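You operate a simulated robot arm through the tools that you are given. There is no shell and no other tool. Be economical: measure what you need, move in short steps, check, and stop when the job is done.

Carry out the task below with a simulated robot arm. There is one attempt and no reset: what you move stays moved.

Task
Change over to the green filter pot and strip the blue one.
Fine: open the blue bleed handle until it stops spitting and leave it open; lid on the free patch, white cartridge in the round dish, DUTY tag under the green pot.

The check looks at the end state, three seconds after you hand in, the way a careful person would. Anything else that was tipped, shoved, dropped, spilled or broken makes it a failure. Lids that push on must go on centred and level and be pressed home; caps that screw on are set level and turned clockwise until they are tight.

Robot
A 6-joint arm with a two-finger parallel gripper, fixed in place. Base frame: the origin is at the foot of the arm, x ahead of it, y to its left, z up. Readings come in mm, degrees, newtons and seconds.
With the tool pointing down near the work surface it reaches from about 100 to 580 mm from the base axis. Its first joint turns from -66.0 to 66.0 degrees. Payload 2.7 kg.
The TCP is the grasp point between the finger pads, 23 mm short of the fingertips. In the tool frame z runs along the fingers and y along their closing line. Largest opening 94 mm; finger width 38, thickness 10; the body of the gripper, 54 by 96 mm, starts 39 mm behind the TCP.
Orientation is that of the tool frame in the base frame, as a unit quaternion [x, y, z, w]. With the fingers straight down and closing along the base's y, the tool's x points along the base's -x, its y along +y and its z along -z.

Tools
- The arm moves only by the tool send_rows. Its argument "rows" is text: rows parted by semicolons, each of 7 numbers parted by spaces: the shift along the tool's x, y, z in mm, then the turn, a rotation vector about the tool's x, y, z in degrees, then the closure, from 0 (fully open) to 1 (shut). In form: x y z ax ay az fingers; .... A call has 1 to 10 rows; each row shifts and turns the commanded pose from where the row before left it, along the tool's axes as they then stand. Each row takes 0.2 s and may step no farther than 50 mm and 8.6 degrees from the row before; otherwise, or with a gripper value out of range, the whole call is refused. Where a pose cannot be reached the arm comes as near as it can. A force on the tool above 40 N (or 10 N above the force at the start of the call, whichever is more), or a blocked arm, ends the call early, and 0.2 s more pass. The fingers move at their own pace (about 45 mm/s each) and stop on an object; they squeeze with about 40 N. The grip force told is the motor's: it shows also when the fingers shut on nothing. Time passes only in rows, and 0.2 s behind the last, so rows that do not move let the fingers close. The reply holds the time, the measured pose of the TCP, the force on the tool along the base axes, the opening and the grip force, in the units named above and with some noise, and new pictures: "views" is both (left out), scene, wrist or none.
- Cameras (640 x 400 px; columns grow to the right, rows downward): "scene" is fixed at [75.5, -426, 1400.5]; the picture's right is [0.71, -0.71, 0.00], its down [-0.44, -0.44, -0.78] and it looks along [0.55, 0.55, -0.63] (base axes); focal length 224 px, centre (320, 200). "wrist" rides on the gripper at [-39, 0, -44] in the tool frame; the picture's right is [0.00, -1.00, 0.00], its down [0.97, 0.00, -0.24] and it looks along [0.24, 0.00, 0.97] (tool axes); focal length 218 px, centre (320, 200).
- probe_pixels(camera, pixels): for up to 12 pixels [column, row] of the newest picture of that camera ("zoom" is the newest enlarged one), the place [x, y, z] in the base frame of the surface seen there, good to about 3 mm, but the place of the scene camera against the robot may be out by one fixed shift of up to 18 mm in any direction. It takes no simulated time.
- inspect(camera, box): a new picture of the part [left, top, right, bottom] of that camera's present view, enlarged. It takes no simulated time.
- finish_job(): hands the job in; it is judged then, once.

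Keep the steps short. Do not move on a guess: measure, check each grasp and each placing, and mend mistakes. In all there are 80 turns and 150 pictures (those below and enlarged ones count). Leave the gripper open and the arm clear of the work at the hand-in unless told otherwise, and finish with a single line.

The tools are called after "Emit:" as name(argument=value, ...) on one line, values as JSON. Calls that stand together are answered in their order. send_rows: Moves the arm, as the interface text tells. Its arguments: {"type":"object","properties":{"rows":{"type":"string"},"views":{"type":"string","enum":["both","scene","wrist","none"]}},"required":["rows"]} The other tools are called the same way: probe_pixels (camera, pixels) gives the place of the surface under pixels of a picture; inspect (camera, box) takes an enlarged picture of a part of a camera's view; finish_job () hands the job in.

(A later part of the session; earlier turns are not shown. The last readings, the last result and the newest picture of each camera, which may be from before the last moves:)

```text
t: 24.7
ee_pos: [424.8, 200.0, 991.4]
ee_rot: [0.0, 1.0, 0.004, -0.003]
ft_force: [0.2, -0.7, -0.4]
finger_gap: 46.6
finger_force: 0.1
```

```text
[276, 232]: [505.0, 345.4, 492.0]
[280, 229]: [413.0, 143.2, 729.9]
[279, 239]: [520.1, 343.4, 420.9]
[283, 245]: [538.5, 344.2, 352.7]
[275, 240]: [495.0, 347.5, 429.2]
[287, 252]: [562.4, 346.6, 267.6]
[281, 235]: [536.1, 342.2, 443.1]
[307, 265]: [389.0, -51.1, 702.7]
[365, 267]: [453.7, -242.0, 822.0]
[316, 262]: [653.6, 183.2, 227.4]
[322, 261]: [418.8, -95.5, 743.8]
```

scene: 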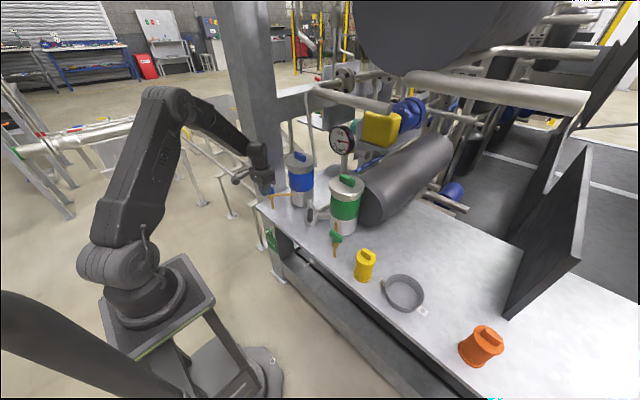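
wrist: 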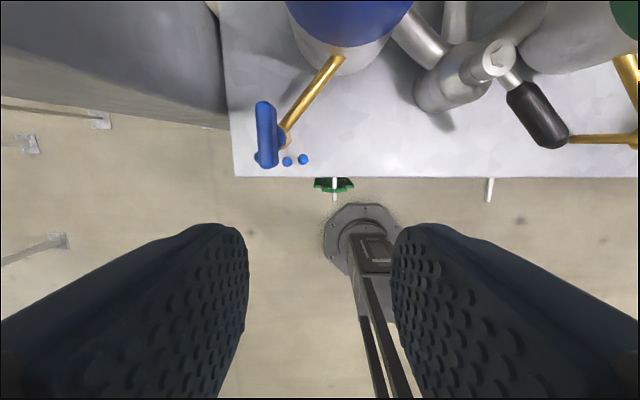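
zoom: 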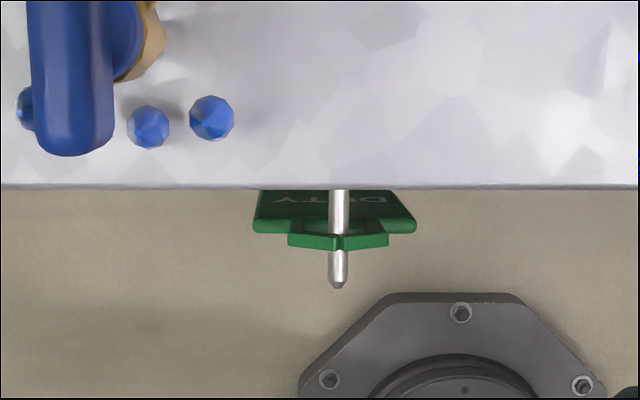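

Tag: x≈392–398, plate y 150–211 (centre 180), z≈600–678; bail around pin at z≈704. I'll back away from the bench and tilt the fingers 45° forward, then look.

Emit:
send_rows(rows="40 -10 0 0 0 0 0.3;40 -10 0 0 0 0 0;40 0 0 0 0 0 0;0 0 30 0 -7.5 0 0;0 0 0 0 -7.5 0 0;0 0 0 0 -7.5 0 0;0 0 0 0 -7.5 0 0;0 0 0 0 -7.5 0 0;0 0 0 0 -7.5 0 0")

Emit:
inspect(camera="scene", box=[250, 120, 370, 220])

```text
t: 26.7
ee_pos: [319.0, 193.3, 959.7]
ee_rot: [0.002, 0.925, 0.004, 0.381]
ft_force: [-0.2, -0.3, -0.3]
finger_gap: 94.1
finger_force: 0.0
out of reach, approached as far as the arm can: row 8, 9
```

scene: 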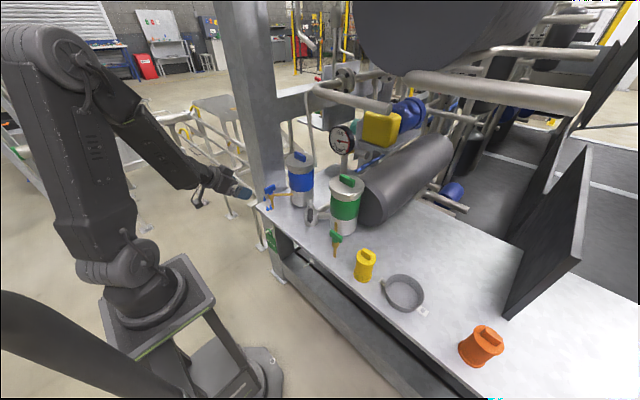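
wrist: 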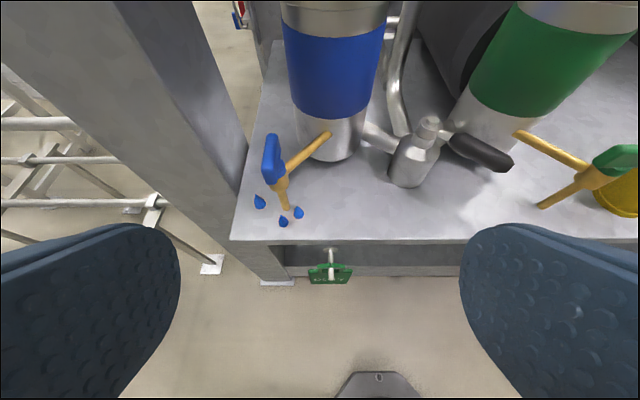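

```text
4.00 times, centred on (310, 170) of scene
```

zoom: 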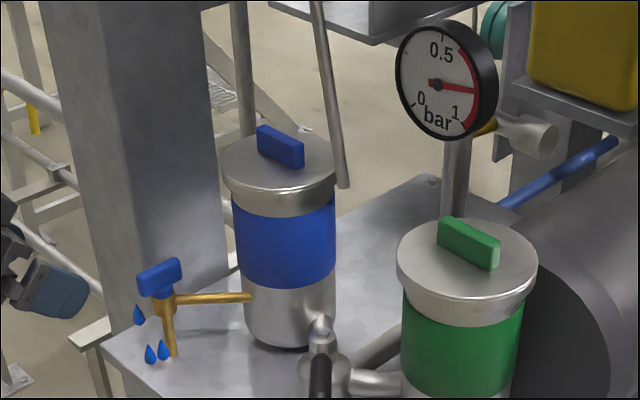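

Still spitting, so I'll use the time on the tag. Moving down in front of it, to about (325,180,715).

Emit:
send_rows(rows="28.2 -2.1 29.6 0 0 0 0;28.2 -2.1 29.6 0 0 0 0;28.2 -2.1 29.6 0 0 0 0;28.2 -2.1 29.6 0 0 0 0;28.2 -2.1 29.6 0 0 0 0;28.2 -2.1 29.6 0 0 0 0")

```text
t: 28.1
ee_pos: [388.8, 247.1, 799.7]
ee_rot: [0.001, 0.925, -0.004, 0.379]
ft_force: [0.9, -0.7, -0.5]
finger_gap: 94.2
finger_force: 0.0
out of reach, approached as far as the arm can: row 2, 3, 4, 5, 6
```

scene: 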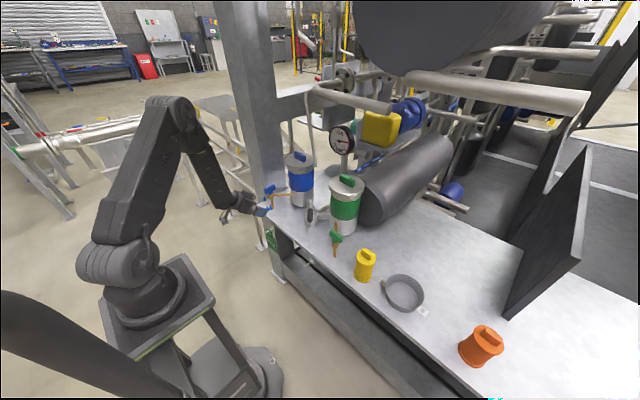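
wrist: 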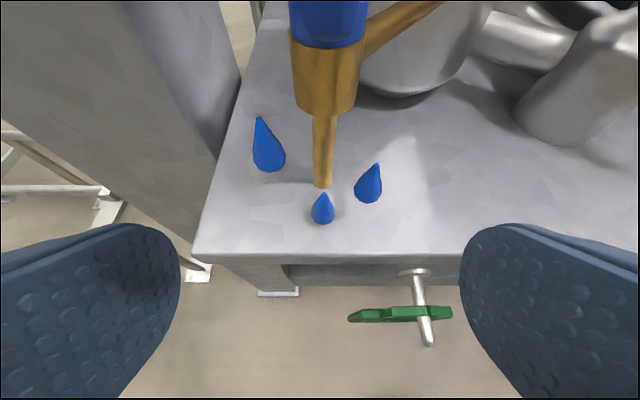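

That pose is too close in for a 45° tilt; the arm stopped short. I'll raise the target again and lessen the tilt to 30°.

Emit:
send_rows(rows="-35 0 -35 0 0 0 0;-35 0 -35 0 0 0 0;-35 0 -35 0 0 0 0;-35 0 -35 0 0 0 0;0 0 0 0 7.5 0 0;0 0 0 0 7.5 0 0", views="wrist")

```text
t: 29.5
ee_pos: [387.5, 246.1, 998.8]
ee_rot: [0.002, 0.967, 0.005, 0.256]
ft_force: [-0.2, -0.7, -0.2]
finger_gap: 93.9
finger_force: 0.1
```

wrist: 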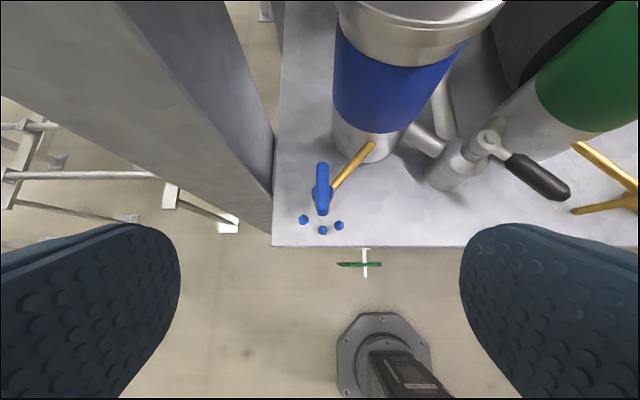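

Now at tilt 30° the pose is free. I'll move to (375,180,790), right above the tag.

Emit:
send_rows(rows="22.8 -13.1 35.1 0 0 0 0;22.8 -13.1 35.1 0 0 0 0;22.8 -13.1 35.1 0 0 0 0;22.8 -13.1 35.1 0 0 0 0;22.8 -13.1 35.1 0 0 0 0")

Emit:
inspect(camera="scene", box=[250, 120, 370, 270])

```text
t: 30.7
ee_pos: [378.2, 181.6, 789.8]
ee_rot: [0.002, 0.967, 0.0, 0.255]
ft_force: [-0.1, 0.1, -0.1]
finger_gap: 94.1
finger_force: 0.1
out of reach, approached as far as the arm can: row 5
```

scene: 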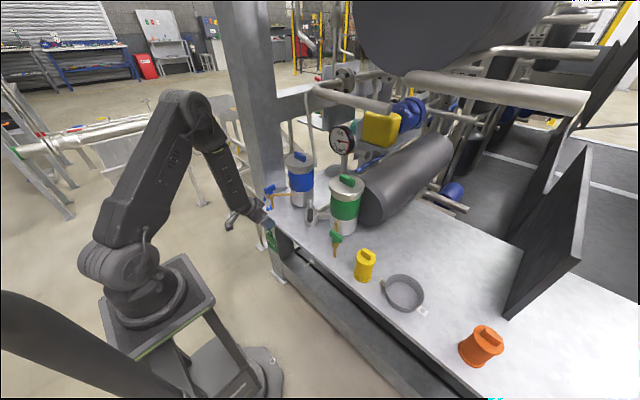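
wrist: 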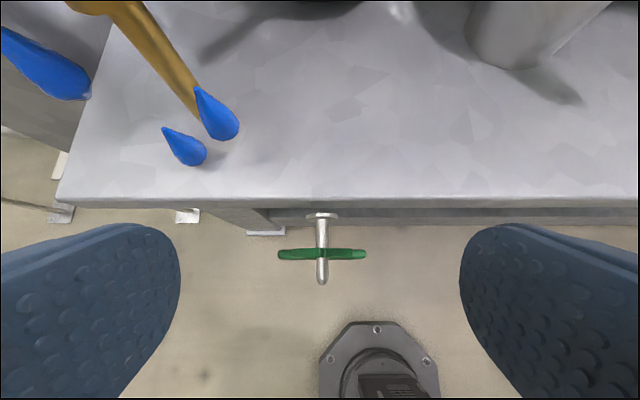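

```text
2.67 times, centred on (310, 195) of scene
```

zoom: 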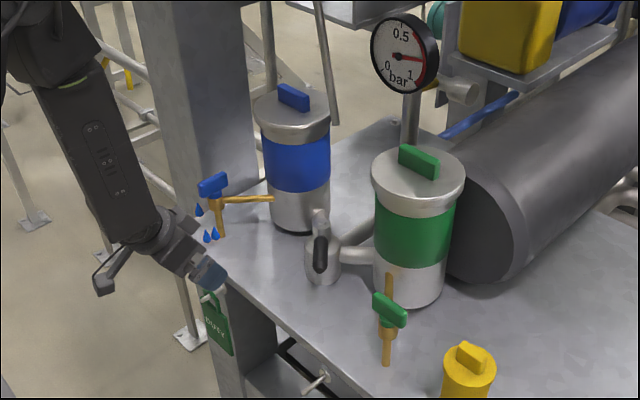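

The tag and pin are centred (columns 278–366 around pin 321). I'll reduce tilt to 22° and lower to z≈735 first.

Emit:
send_rows(rows="0 0 0 0 7.5 0 0;9.5 -0.4 25.9 0 0 0 0;9.5 -0.4 25.9 0 0 0 0", views="wrist")

```text
t: 31.5
ee_pos: [380.4, 181.3, 736.2]
ee_rot: [0.002, 0.982, -0.001, 0.191]
ft_force: [-0.1, 0.1, -0.2]
finger_gap: 94.3
finger_force: 0.1
```

wrist: 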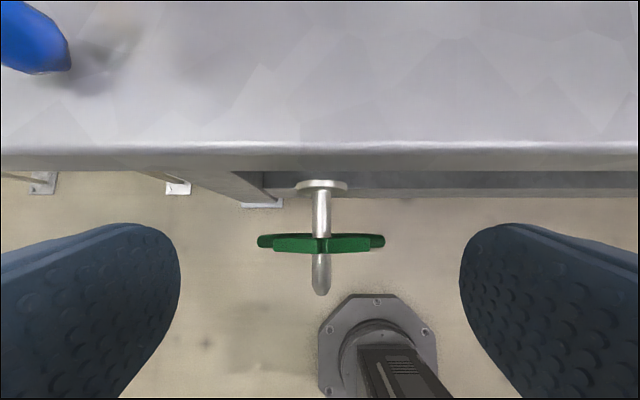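

Emit:
probe_pixels(camera="wrist", pixels=[[262, 241], [379, 241], [300, 243], [345, 243], [321, 285], [322, 195], [300, 236], [322, 184], [300, 148], [240, 180]])

```text
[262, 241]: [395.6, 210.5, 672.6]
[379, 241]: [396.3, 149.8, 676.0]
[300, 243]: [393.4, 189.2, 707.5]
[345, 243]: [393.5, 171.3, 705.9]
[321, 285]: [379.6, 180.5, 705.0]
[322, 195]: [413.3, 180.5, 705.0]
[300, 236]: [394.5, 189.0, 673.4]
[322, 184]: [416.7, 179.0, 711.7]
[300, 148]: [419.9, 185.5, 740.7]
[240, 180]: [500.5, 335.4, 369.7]
```

The tag sits at x≈395, y 150–211. I'll lower to z≈670, straddling the plate, then close.

Emit:
send_rows(rows="12.4 -0.5 30.6 0 0 0 0;12.4 -0.5 30.6 0 0 0 0;0 0 0 0 0 0 0.2;0 0 0 0 0 0 0.3;0 0 0 0 0 0 0.4;0 0 0 0 0 0 0.45")

Emit:
inspect(camera="scene", box=[240, 190, 340, 270])

```text
t: 32.1
ee_pos: [399.4, 192.1, 680.7]
ee_rot: [0.0, 0.981, -0.002, 0.193]
ft_force: [-12.6, -6.2, 16.7]
finger_gap: 75.6
finger_force: 0.7
out of reach, approached as far as the arm can: row 1, 2
stopped in row 3: the force on the tool passed its limit (the readings are from after the stop); the commanded pose is now the measured one
```

scene: 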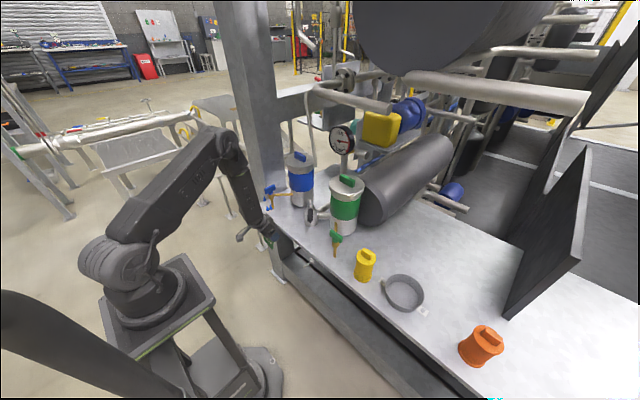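
wrist: 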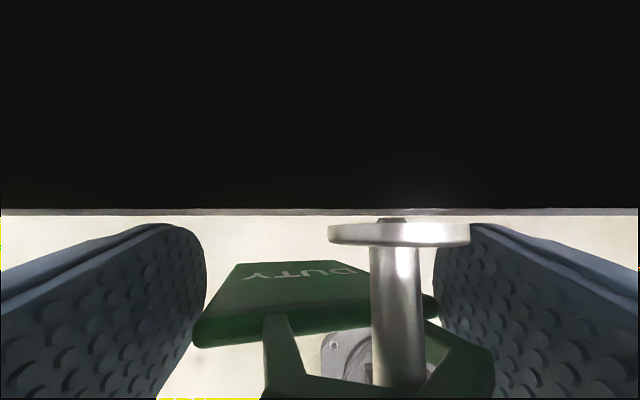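

```text
5.00 times, centred on (290, 230) of scene
```

zoom: 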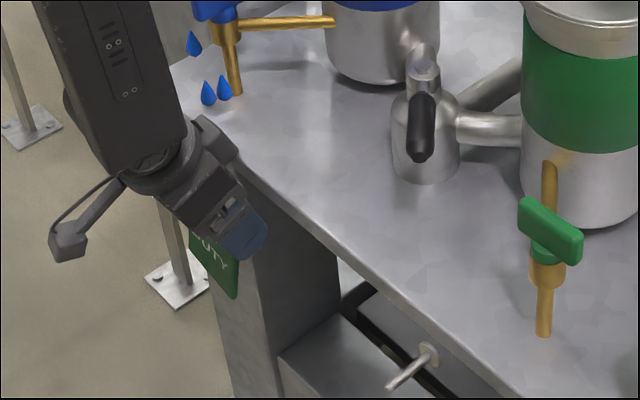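

The arm reached its inner limit and slid outward, touching the bench edge. I'll reopen and withdraw the same way, then think of another grip.

Emit:
send_rows(rows="0 0 0 0 0 0 0;0 0 0 0 0 0 0;1.5 -3 -10 0 0 0 0;-1.5 -3 -20 0 0 0 0;-1.5 -5 -28 0 0 0 0")

```text
t: 33.3
ee_pos: [382.4, 182.2, 734.6]
ee_rot: [0.001, 0.981, -0.003, 0.192]
ft_force: [-0.5, 0.2, -0.3]
finger_gap: 94.1
finger_force: 0.1
```

scene: 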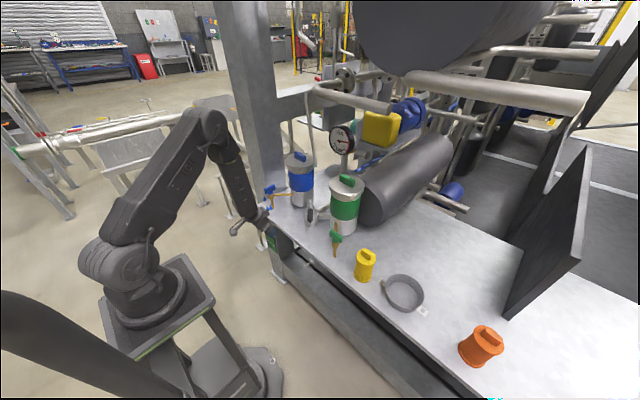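
wrist: 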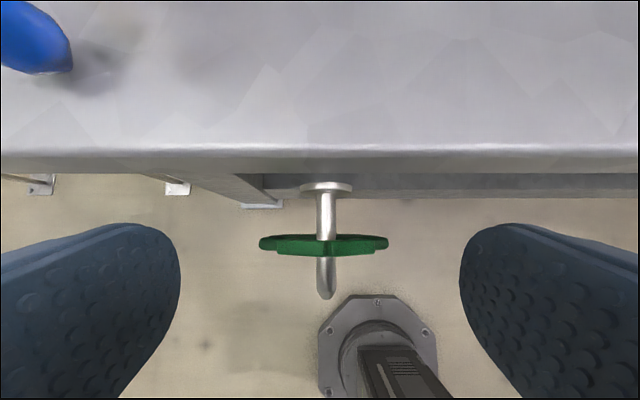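

The tag is unharmed. A smaller tilt should be within reach: I'll set 8° and lower to z≈690 in short steps.

Emit:
send_rows(rows="0 0 0 0 7 0 0;3 -1.2 0 0 7 0 0;2 0 14 0 0 0 0;2 0 14 0 0 0 0;2 0 14 0 0 0 0", views="wrist")

```text
t: 34.5
ee_pos: [381.4, 182.2, 692.6]
ee_rot: [0.0, 0.997, -0.002, 0.071]
ft_force: [-0.5, -0.3, -0.4]
finger_gap: 93.9
finger_force: 0.2
out of reach, approached as far as the arm can: row 2
```

wrist: 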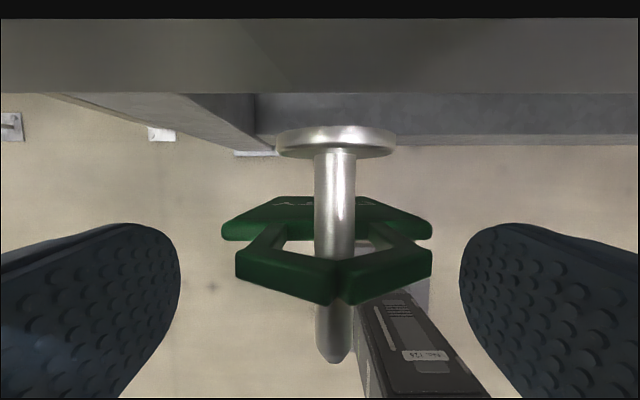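

I'm at (381,182,693) with the tag between the fingers. Lower 12 mm more and close on the plate's sides.

Emit:
send_rows(rows="1 -1 6 0 0 0 0;1 -0.8 6.5 0 0 0 0", views="wrist")

```text
t: 35.1
ee_pos: [379.7, 181.7, 687.9]
ee_rot: [0.0, 0.997, -0.002, 0.073]
ft_force: [-11.8, -3.6, 15.8]
finger_gap: 93.9
finger_force: 0.1
stopped in row 2: the force on the tool passed its limit (the readings are from after the stop); the commanded pose is now the measured one
```

wrist: 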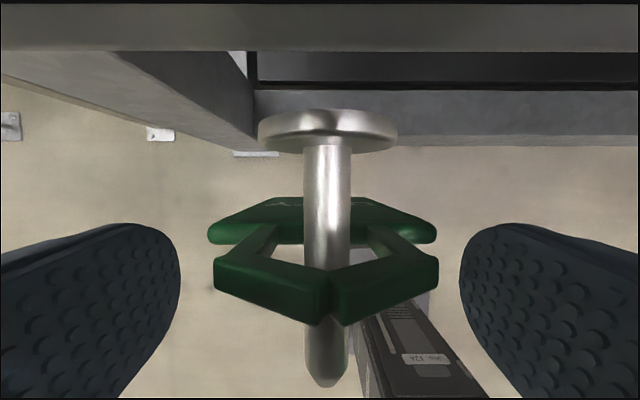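

The contact force (−x,+z) says the camera side of the gripper meets the bench edge. Turning the hand 180° would put that side toward the arm. I'll rise, level the tool and turn.

Emit:
send_rows(rows="-1.5 0 -33.5 0 0 0 0;-1.5 0 -33.5 0 0 0 0;-1.5 0 -33.5 0 0 0 0;0 0 0 0 8.3 0 0;0 0 -20 0 0 8.5 0;0 0 0 0 0 8.5 0;0 0 0 0 0 8.5 0;0 0 0 0 0 8.5 0;0 0 0 0 0 8.5 0;0 0 0 0 0 8.5 0", views="none")

Emit:
send_rows(rows="0 0 0 0 0 8.5 0;0 0 0 0 0 8.5 0;0 0 0 0 0 8.5 0;0 0 0 0 0 8.5 0;0 0 0 0 0 8.5 0;0 0 0 0 0 8.5 0;0 0 0 0 0 8.5 0;0 0 0 0 0 8.5 0;0 0 0 0 0 8.5 0;0 0 0 0 0 8.5 0", views="none")

Emit:
send_rows(rows="0 0 0 0 0 8.5 0;0 0 0 0 0 8.5 0;0 0 0 0 0 8.5 0;0 0 0 0 0 8.5 0;0 0 0 0 0 8.5 0;0 0 0 0 0 1.5 0")

Emit:
inspect(camera="scene", box=[220, 120, 370, 260])

```text
t: 37.3
ee_pos: [369.7, 180.8, 806.0]
ee_rot: [0.431, 0.903, -0.001, 0.001]
ft_force: [0.4, 0.3, 0.2]
finger_gap: 93.9
finger_force: 0.0
```

```text
t: 39.5
ee_pos: [369.3, 183.8, 806.7]
ee_rot: [0.928, 0.374, 0.0, 0.001]
ft_force: [0.1, 0.6, -0.1]
finger_gap: 93.9
finger_force: 0.0
```

```text
t: 40.9
ee_pos: [354.8, 79.6, 763.4]
ee_rot: [0.998, 0.019, -0.004, -0.056]
ft_force: [0.4, -0.2, 0.1]
finger_gap: 94.0
finger_force: 0.1
out of reach, approached as far as the arm can: row 1, 2, 3, 4, 5, 6
```

scene: 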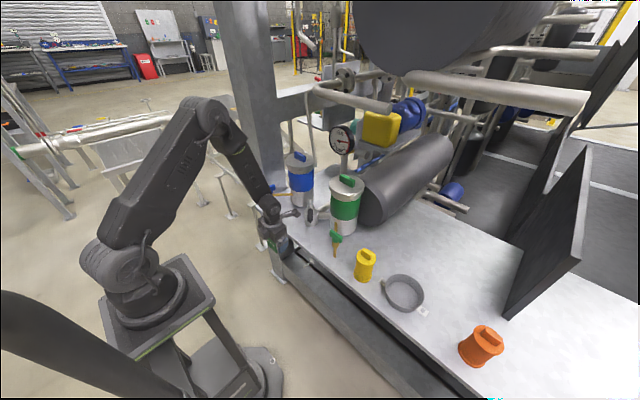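
wrist: 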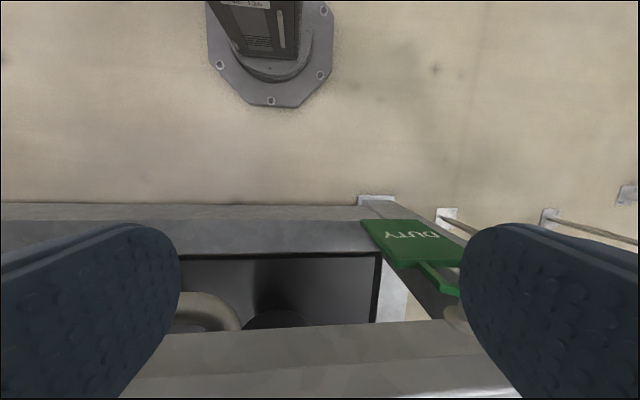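

```text
2.86 times, centred on (295, 190) of scene
```

zoom: 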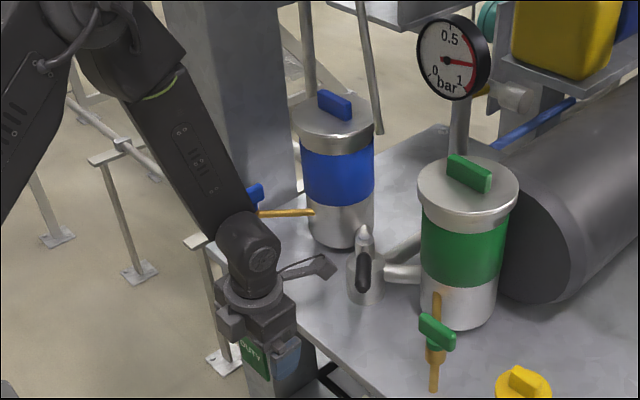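

Joint 6 ran to its end and the arm swung to (355,80); nothing was touched, and the tag and pots look unmoved. I'll turn back to square. A better idea is to grip the tag higher, on its bail legs (36 mm apart, z≈685–700), so the camera side stays above the bench top.

Emit:
send_rows(rows="0 0 -40 0 0 -8.5 0;0 0 0 0 0 -8.5 0;0 0 0 0 0 -8.5 0;0 0 0 0 0 -8.5 0;0 0 0 0 0 -8.5 0;0 0 0 0 0 -8.5 0;0 0 0 0 0 -8.5 0;0 0 0 0 0 -8.5 0;0 0 0 0 0 -8.5 0;0 0 0 0 0 -8.5 0", views="none")

Emit:
send_rows(rows="0 0 0 0 0 -8.5 0;0 0 0 0 0 -8.5 0;0 0 0 0 0 -8.5 0;0 0 0 0 0 -8.5 0;0 0 0 0 0 -8.5 0;0 0 0 0 0 -8.5 0;0 0 0 0 0 -8.5 0;0 0 0 0 0 -8.5 0;0 0 0 0 0 -8.5 0;0 0 0 0 0 -8.5 0")

Emit:
inspect(camera="scene", box=[250, 120, 370, 220])

```text
t: 43.1
ee_pos: [355.0, 74.1, 803.5]
ee_rot: [0.723, 0.689, 0.027, -0.039]
ft_force: [0.3, 0.2, -0.3]
finger_gap: 94.2
finger_force: 0.0
```

```text
t: 45.3
ee_pos: [354.5, 75.2, 804.3]
ee_rot: [0.068, 0.997, 0.047, -0.011]
ft_force: [0.3, -0.5, -0.1]
finger_gap: 94.0
finger_force: 0.0
```

scene: 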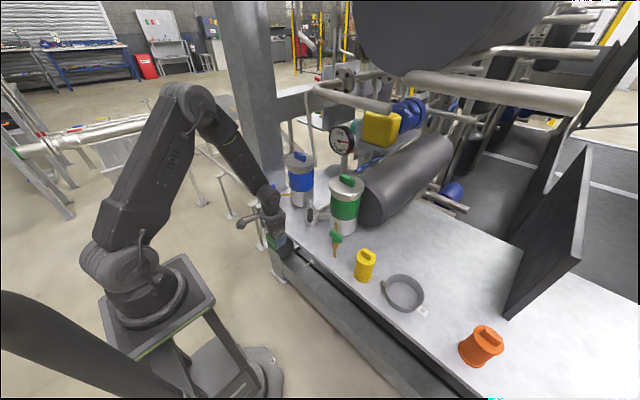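
wrist: 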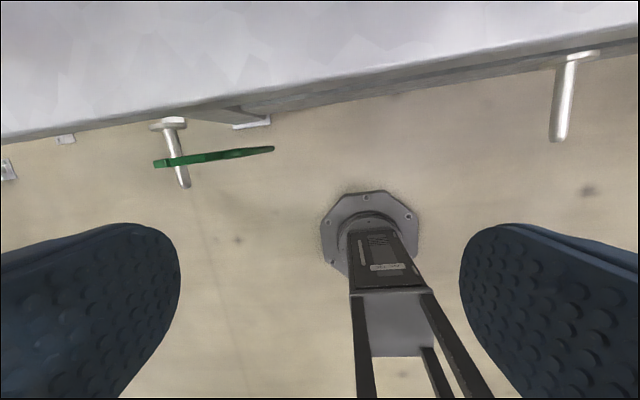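

```text
4.00 times, centred on (310, 170) of scene
```

zoom: 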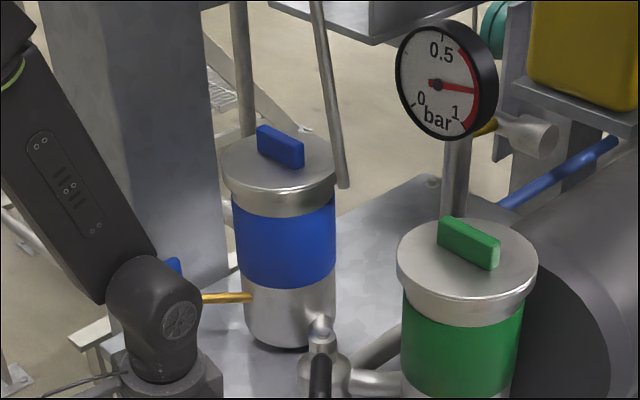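

I'll level the tool (small correction), go back over the tag, and tilt 8° forward.

Emit:
send_rows(rows="0 0 0 2.7 -0.65 -3.9 0;0 0 0 2.7 -0.65 -3.9 0;-9.5 35 5 0 0 0 0;-9.5 35 5 0 0 0 0.2;-9.5 35 5 0 0 0 0.3;0 0 0 0 -8 0 0.35", views="wrist")

```text
t: 46.7
ee_pos: [385.0, 180.9, 788.0]
ee_rot: [0.002, 0.998, 0.0, 0.071]
ft_force: [-0.2, -1.7, 0.1]
finger_gap: 60.9
finger_force: 0.0
```

wrist: 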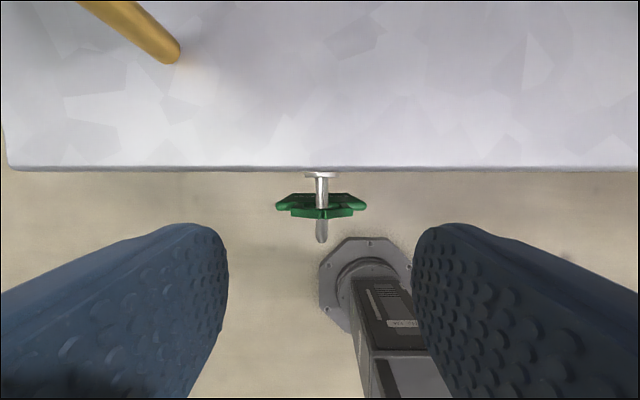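

The bleed has stopped spitting: no drops around the spout. Now I'll lower to z≈712 so the tips straddle the bail.

Emit:
send_rows(rows="5.2 0 36.5 0 0 0 0.35;5.2 0 36.5 0 0 0 0.35", views="wrist")

```text
t: 47.3
ee_pos: [386.2, 180.4, 718.8]
ee_rot: [0.006, 0.997, -0.001, 0.071]
ft_force: [-0.8, 0.8, -0.8]
finger_gap: 61.1
finger_force: 0.1
out of reach, approached as far as the arm can: row 2
```

wrist: 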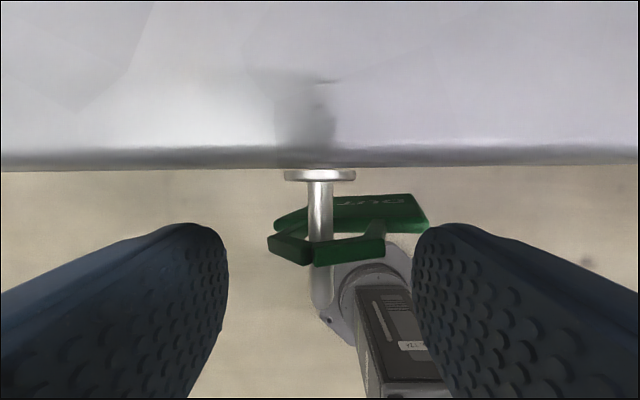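

The tag seems to be swaying on its pin. I'll wait half a second and look again.

Emit:
send_rows(rows="0 0 0 0 0 0 0.35;0 0 0 0 0 0 0.35", views="wrist")

Emit:
probe_pixels(camera="wrist", pixels=[[285, 222], [420, 212], [275, 245], [380, 248], [312, 258], [320, 250], [320, 190], [320, 280]])

```text
t: 47.9
ee_pos: [386.4, 180.4, 718.9]
ee_rot: [0.001, 0.997, -0.001, 0.071]
ft_force: [0.0, -0.6, 0.0]
finger_gap: 61.0
finger_force: 0.0
```

wrist: 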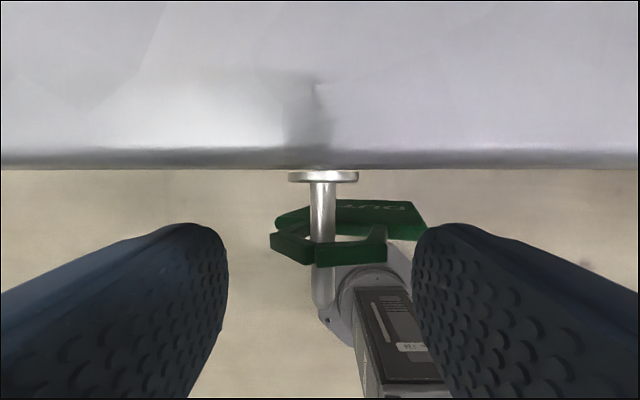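

```text
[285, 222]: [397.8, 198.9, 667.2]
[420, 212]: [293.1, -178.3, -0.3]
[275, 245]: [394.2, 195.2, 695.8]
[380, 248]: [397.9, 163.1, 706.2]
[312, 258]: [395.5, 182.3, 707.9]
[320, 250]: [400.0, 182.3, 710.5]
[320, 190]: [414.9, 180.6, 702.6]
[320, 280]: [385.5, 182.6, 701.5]
```

The tag is only rocking a little on the pin. I'll reduce the tilt by 4°, lower 10 mm more, and close gently on the bail.

Emit:
send_rows(rows="0 0 0 0 4 0 0.35;0.5 0 5 0 0 0 0.4;0.5 0 5 0 0 0 0.45;0 0 0 0 0 0 0.5;0 0 0 0 0 0 0.55;0 0 0 0 0 0 0.6;0 0 0 0 0 0 0.65;0 0 0 0 0 0 0.7")

Emit:
inspect(camera="scene", box=[240, 180, 340, 270])

```text
t: 49.7
ee_pos: [399.7, 175.3, 719.6]
ee_rot: [0.002, 0.998, -0.016, 0.065]
ft_force: [-4.5, 19.4, 11.2]
finger_gap: 37.0
finger_force: 39.6
out of reach, approached as far as the arm can: row 1, 2, 3
```

scene: 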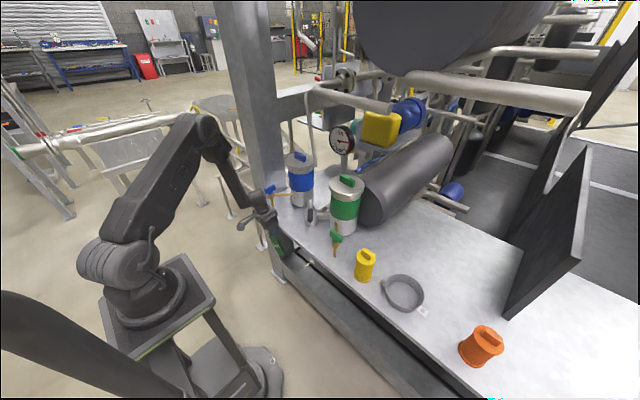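
wrist: 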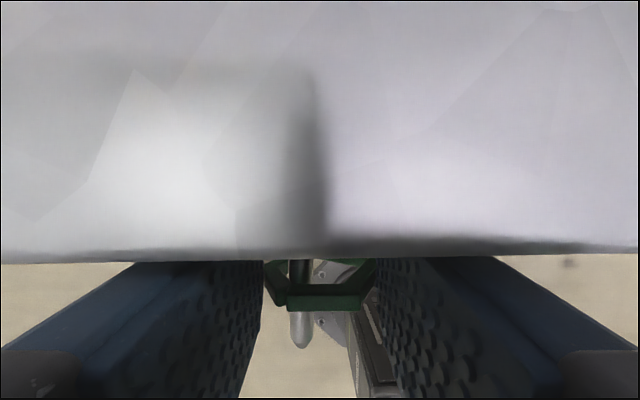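

```text
4.44 times, centred on (290, 225) of scene
```

zoom: 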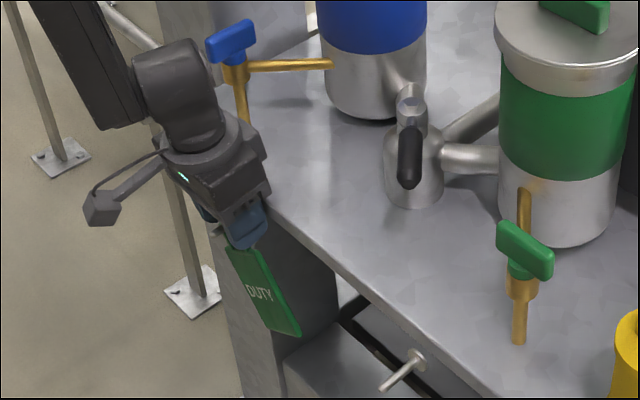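

The bail is gripped (37 mm, 40 N), but the arm sits 5 mm off in y. I'll lift 7 mm within the bail's opening, centre y, then slide off toward the arm.

Emit:
send_rows(rows="-0.5 3 -4 0 0 0 0.75;-0.5 2 -4 0 0 0 0.75;7 0 -1 0 0 0 0.75;7 0 -1 0 0 0 0.75")

Emit:
inspect(camera="scene", box=[240, 180, 340, 270])

```text
t: 50.7
ee_pos: [384.0, 177.9, 726.3]
ee_rot: [0.004, 0.998, -0.019, 0.063]
ft_force: [3.0, -2.9, 8.8]
finger_gap: 27.9
finger_force: 39.6
```

scene: 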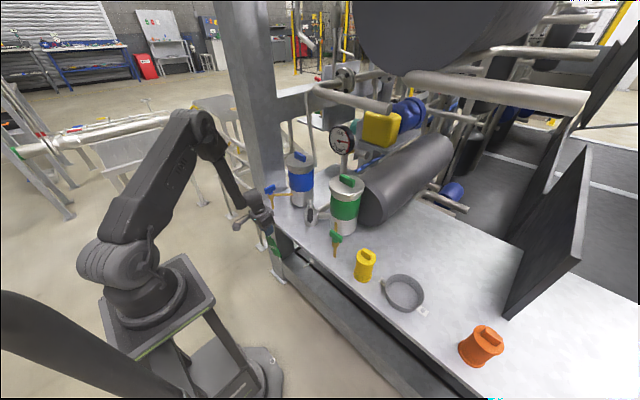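
wrist: 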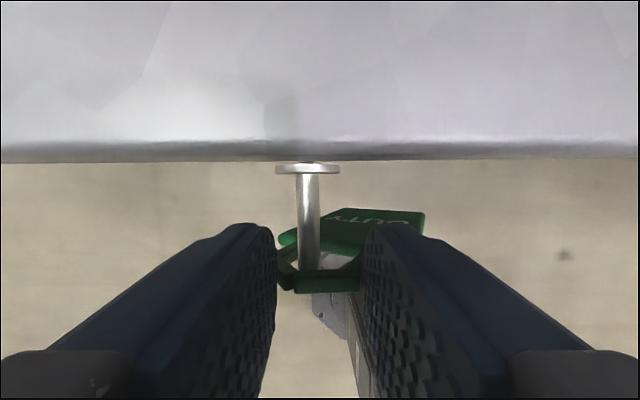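

```text
4.44 times, centred on (290, 225) of scene
```

zoom: 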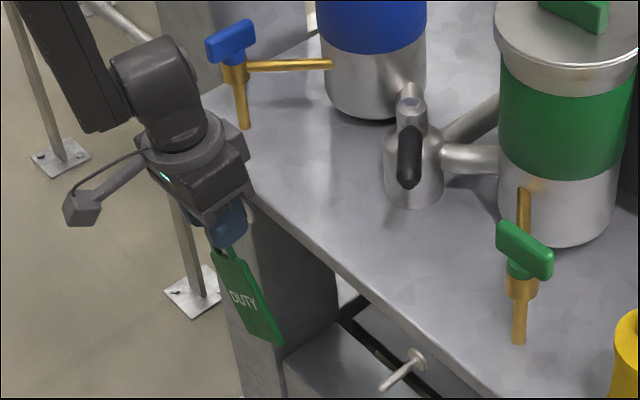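

The grip was on the sloping top of the bail and slid to 28 mm. The tag is still on the pin. I'll let it hang again and regrip lower on the straight legs (tips at z≈680).

Emit:
send_rows(rows="0 0 0 0 0 0 0.5;0 0 0 0 0 0 0.3;0 2.5 0 -2.2 -0.8 -0.5 0.3;0 0 0 0 0 0 0.3;0 0 0 0 0 0 0.3;1 0 8 0 0 0 0.3", views="wrist")

```text
t: 52.1
ee_pos: [388.1, 180.4, 723.0]
ee_rot: [0.0, 0.997, -0.005, 0.072]
ft_force: [-0.1, -0.9, -0.3]
finger_gap: 65.7
finger_force: 0.0
out of reach, approached as far as the arm can: row 6
```

wrist: 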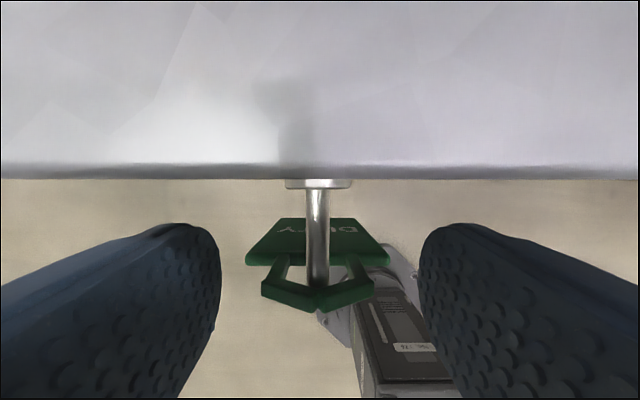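

The tag now hangs straight, a bit closer to the pin's tip. I'll try going down in small 4 mm steps.

Emit:
send_rows(rows="0.6 0 4 0 0 0 0.3;0.6 0 4 0 0 0 0.3;0.6 0 4 0 0 0 0.3;0.6 0 4 0 0 0 0.3", views="wrist")

Emit:
probe_pixels(camera="wrist", pixels=[[285, 290], [350, 290], [318, 305], [270, 245], [365, 250], [320, 250]])

```text
t: 53.1
ee_pos: [387.5, 179.2, 707.1]
ee_rot: [-0.002, 0.998, 0.001, 0.07]
ft_force: [0.1, -0.8, 0.7]
finger_gap: 66.1
finger_force: 0.2
```

wrist: 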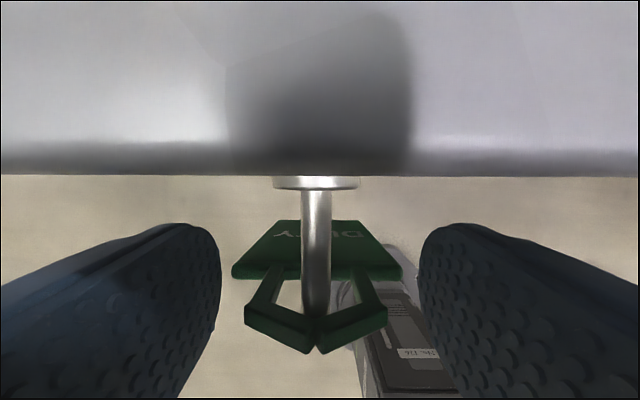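

```text
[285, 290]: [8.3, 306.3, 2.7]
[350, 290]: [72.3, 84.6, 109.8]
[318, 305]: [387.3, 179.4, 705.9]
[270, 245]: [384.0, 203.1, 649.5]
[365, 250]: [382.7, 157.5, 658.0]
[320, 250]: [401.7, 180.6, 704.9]
```

Small steps work: now at z 707 with the tag at x≈383. Four mm more, then close on the legs.

Emit:
send_rows(rows="0.6 1 4 0 0 0 0.3;0 0 0 0 0 0 0.4;0 0 0 0 0 0 0.5;0 0 0 0 0 0 0.55;0 0 0 0 0 0 0.6;0 0 0 0 0 0 0.65;0 0 0 0 0 0 0.7")

Emit:
inspect(camera="scene", box=[240, 180, 340, 270])

```text
t: 54.7
ee_pos: [388.6, 181.4, 702.2]
ee_rot: [-0.002, 0.998, 0.002, 0.07]
ft_force: [0.8, 0.8, 0.6]
finger_gap: 39.0
finger_force: 40.4
```

scene: 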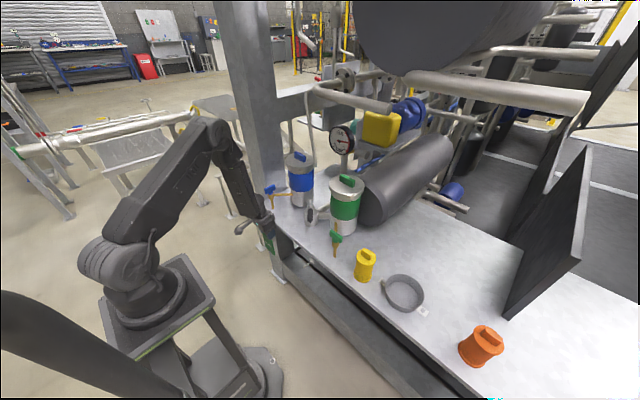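
wrist: 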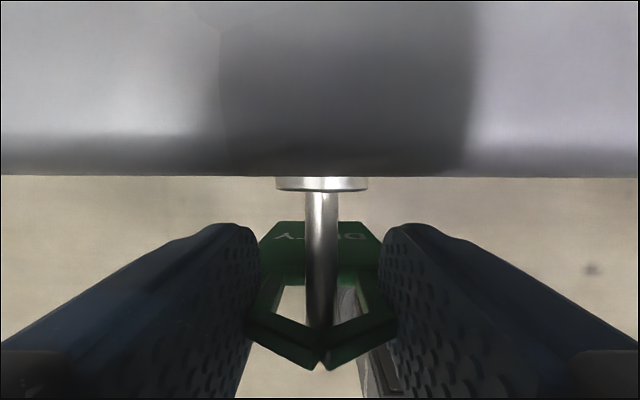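

```text
4.44 times, centred on (290, 225) of scene
```

zoom: 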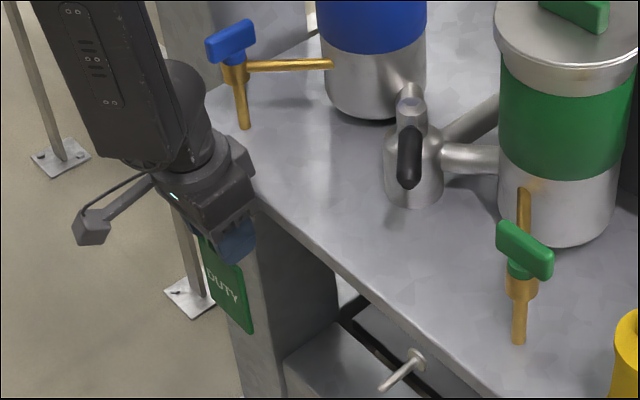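

Good symmetric grip on the legs (39 mm, 40 N). Lift 6 mm and slide off toward the arm in small steps.

Emit:
send_rows(rows="-0.4 -0.5 -3 0 0 0 0.75;-0.4 -0.5 -3 0 0 0 0.75;4 0 -0.6 0 0 0 0.75;4 0 -0.6 0 0 0 0.75;4 0 -0.6 0 0 0 0.75;4 0 -0.6 0 0 0 0.75;4 0 -0.6 0 0 0 0.75")

Emit:
inspect(camera="scene", box=[240, 180, 340, 270])

```text
t: 56.3
ee_pos: [367.1, 179.6, 710.2]
ee_rot: [-0.002, 0.997, 0.001, 0.071]
ft_force: [-0.1, -0.6, -1.1]
finger_gap: 38.8
finger_force: 40.0
```

scene: 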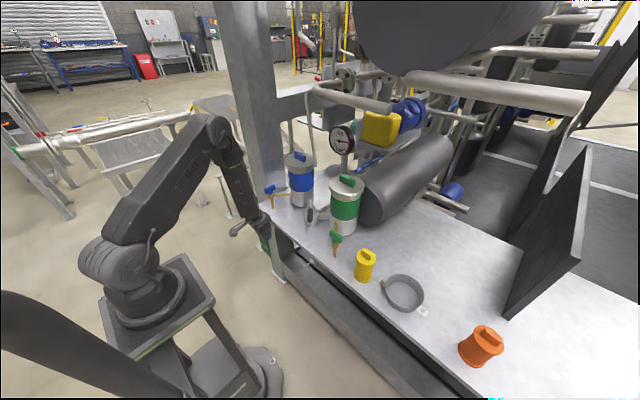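
wrist: 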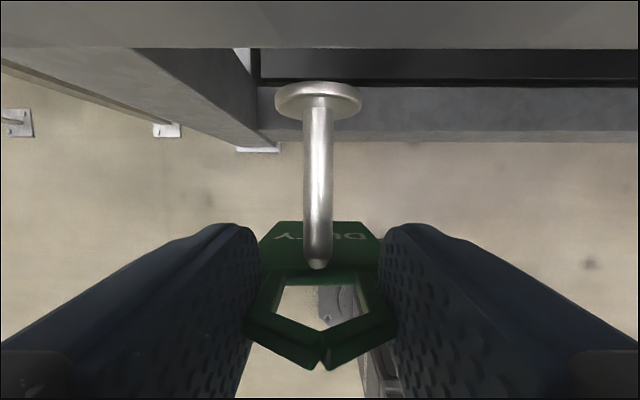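

```text
4.44 times, centred on (290, 225) of scene
```

zoom: 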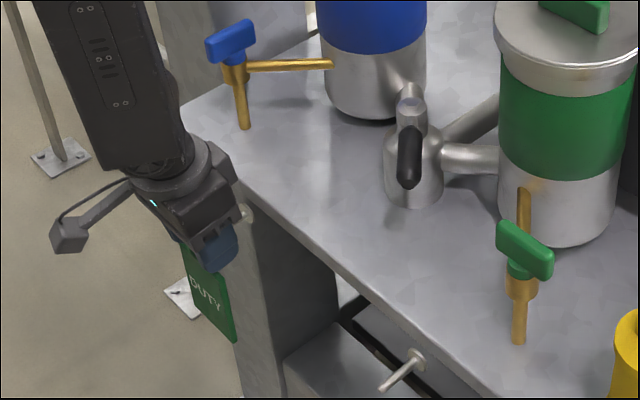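

The tag is off the pin and firmly held. I'll back away a bit and carry it sideways toward the green hook (y≈−60) in moderate steps.

Emit:
send_rows(rows="10 0 -1.5 0 0 0 0.75;7 0 -1 0 0 0 0.75;0 -25 0 0 0 0 0.75;0 -25 0 0 0 0 0.75;0 -25 0 0 0 0 0.75;0 -25 0 0 0 0 0.75;0 -25 0 0 0 0 0.75;0 -25 0 0 0 0 0.75;0 -25 0 0 0 0 0.75;0 -25 0 0 0 0 0.75", views="wrist")

```text
t: 58.5
ee_pos: [354.5, 97.3, 711.9]
ee_rot: [-0.001, 0.998, -0.002, 0.07]
ft_force: [-0.1, -0.5, -0.8]
finger_gap: 38.9
finger_force: 40.0
out of reach, approached as far as the arm can: row 5, 6, 7, 8, 9, 10
```

wrist: 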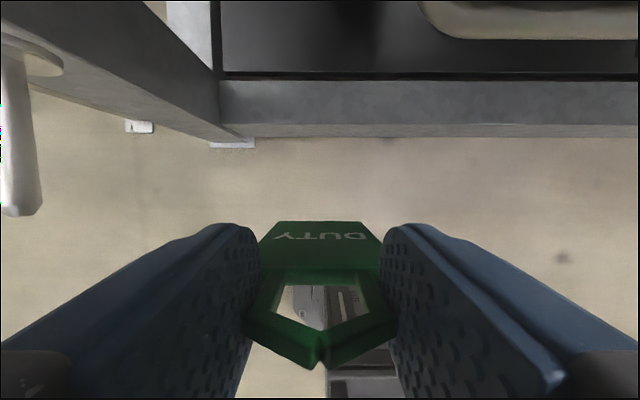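

There's an inner reach limit of about 370 mm from the base axis. I'll rise 60 mm, move out to x≈372, and cross at that height.

Emit:
send_rows(rows="-4 0 -30 0 0 0 0.75;-4 0 -30 0 0 0 0.75;-8 -10 1 0 0 0 0.75;-8 -20 1 0 0 0 0.75;0 -25 0 0 0 0 0.75;0 -25 0 0 0 0 0.75;0 -25 0 0 0 0 0.75;0 -25 0 0 0 0 0.75;0 -25 0 0 0 0 0.75", views="wrist")

```text
t: 60.7
ee_pos: [391.7, -35.4, 777.0]
ee_rot: [-0.006, 0.997, 0.008, 0.071]
ft_force: [-0.3, 10.4, 1.9]
finger_gap: 41.9
finger_force: 40.1
out of reach, approached as far as the arm can: row 7, 8, 9
stopped in row 9: the force on the tool passed its limit (the readings are from after the stop); the commanded pose is now the measured one
```

wrist: 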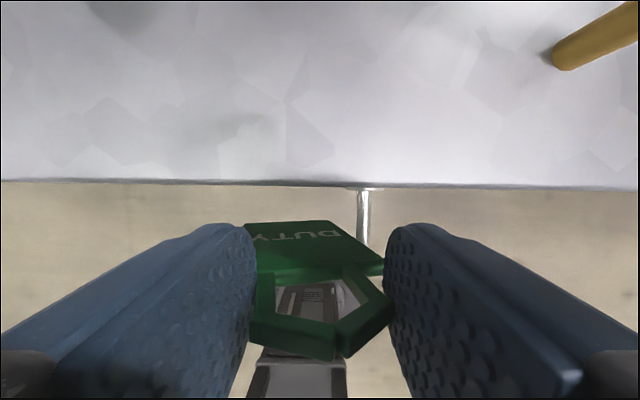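

The tag's plate brushed the green pin because the arm slid outward; the tag turned a little in the grip. I'll back off, rise, and level the tool (tilt 0), which reaches closer in.

Emit:
send_rows(rows="0 6 0 0 0 0 0.75;0 10 0 0 0 0 0.75;-5 0 -30 0 0 0 0.75;0 0 -15 0 4 0 0.75;0 0 -10 0 4.2 0 0.75;8 0 0 0 0 0 0.75;8 0 0 0 0 0 0.75;4 0 0 0 0 0 0.75")

Emit:
inspect(camera="scene", box=[250, 180, 350, 270])

```text
t: 62.5
ee_pos: [369.3, -17.1, 816.7]
ee_rot: [-0.009, 0.999, 0.03, 0.031]
ft_force: [-0.3, 0.0, -0.3]
finger_gap: 38.9
finger_force: 39.5
out of reach, approached as far as the arm can: row 3, 4
```

scene: 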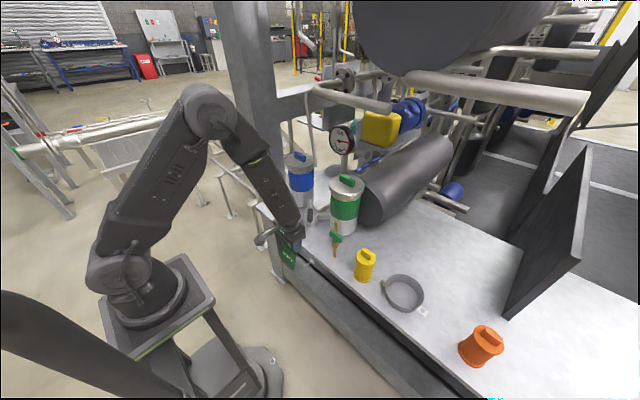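
wrist: 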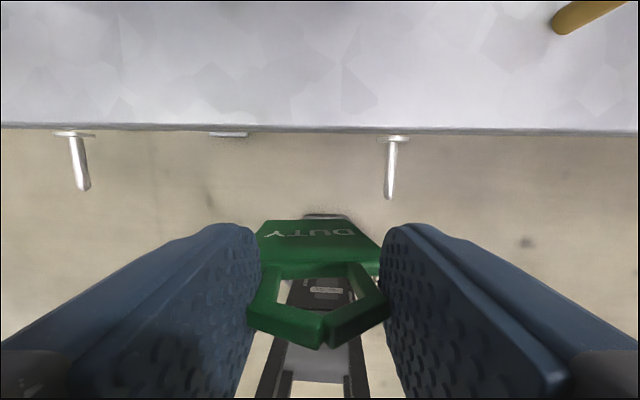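

```text
4.44 times, centred on (300, 225) of scene
```

zoom: 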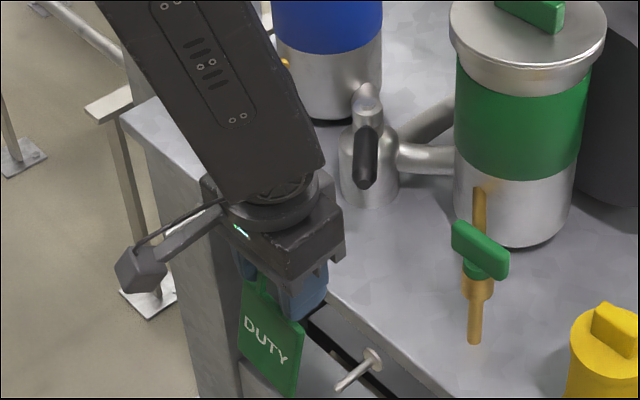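

I'll straighten the orientation and go over to y=−60 at this height, staying at x≈368, clear of the pin tip (x≈377).

Emit:
send_rows(rows="0 0 0 3.4 3.5 1 0.75;1 -10 0 0 0 0 0.75;0 -12 0 0 0 0 0.75;0 -12 0 0 0 0 0.75;0 -9 0 0 0 0 0.75", views="wrist")

```text
t: 63.7
ee_pos: [368.2, -58.9, 812.5]
ee_rot: [-0.01, 0.999, 0.029, 0.03]
ft_force: [0.5, 0.5, 0.4]
finger_gap: 39.1
finger_force: 40.0
out of reach, approached as far as the arm can: row 1
```

wrist: 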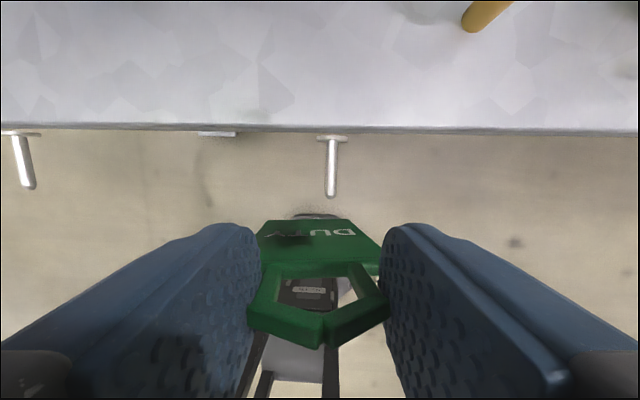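

The orientation correction was refused at that step size while slow moves worked; I'll correct it in small turns.

Emit:
send_rows(rows="0 0 0 0.8 0.9 0.2 0.75;0 0 0 0.8 0.9 0.2 0.75;0 0 0 0.8 0.9 0.2 0.75;0 0 0 0.8 0.9 0.2 0.75", views="none")

```text
t: 64.7
ee_pos: [367.6, -59.5, 813.5]
ee_rot: [-0.009, 0.999, 0.029, 0.03]
ft_force: [0.3, -0.3, -0.6]
finger_gap: 38.7
finger_force: 40.0
out of reach, approached as far as the arm can: row 3
```

The tool is stuck at a slight 3.5° lean here, which is good enough. I'll go down in 8 mm steps at x≈368 and watch.

Emit:
send_rows(rows="0.5 -0.5 8 0 0 0 0.75;0.5 -0.5 8 0 0 0 0.75;0.5 -0.5 8 0 0 0 0.75;0.5 -0.5 8 0 0 0 0.75;0.5 -0.5 8 0 0 0 0.75", views="wrist")

```text
t: 65.9
ee_pos: [364.3, -60.3, 771.2]
ee_rot: [-0.008, 0.999, 0.023, 0.022]
ft_force: [-0.3, -0.2, -0.3]
finger_gap: 38.8
finger_force: 40.1
out of reach, approached as far as the arm can: row 1
```

wrist: 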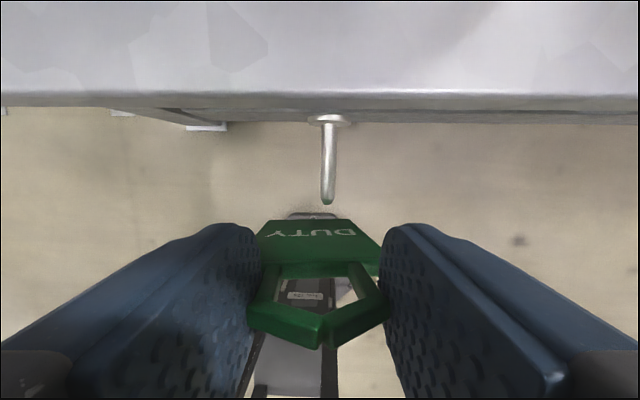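

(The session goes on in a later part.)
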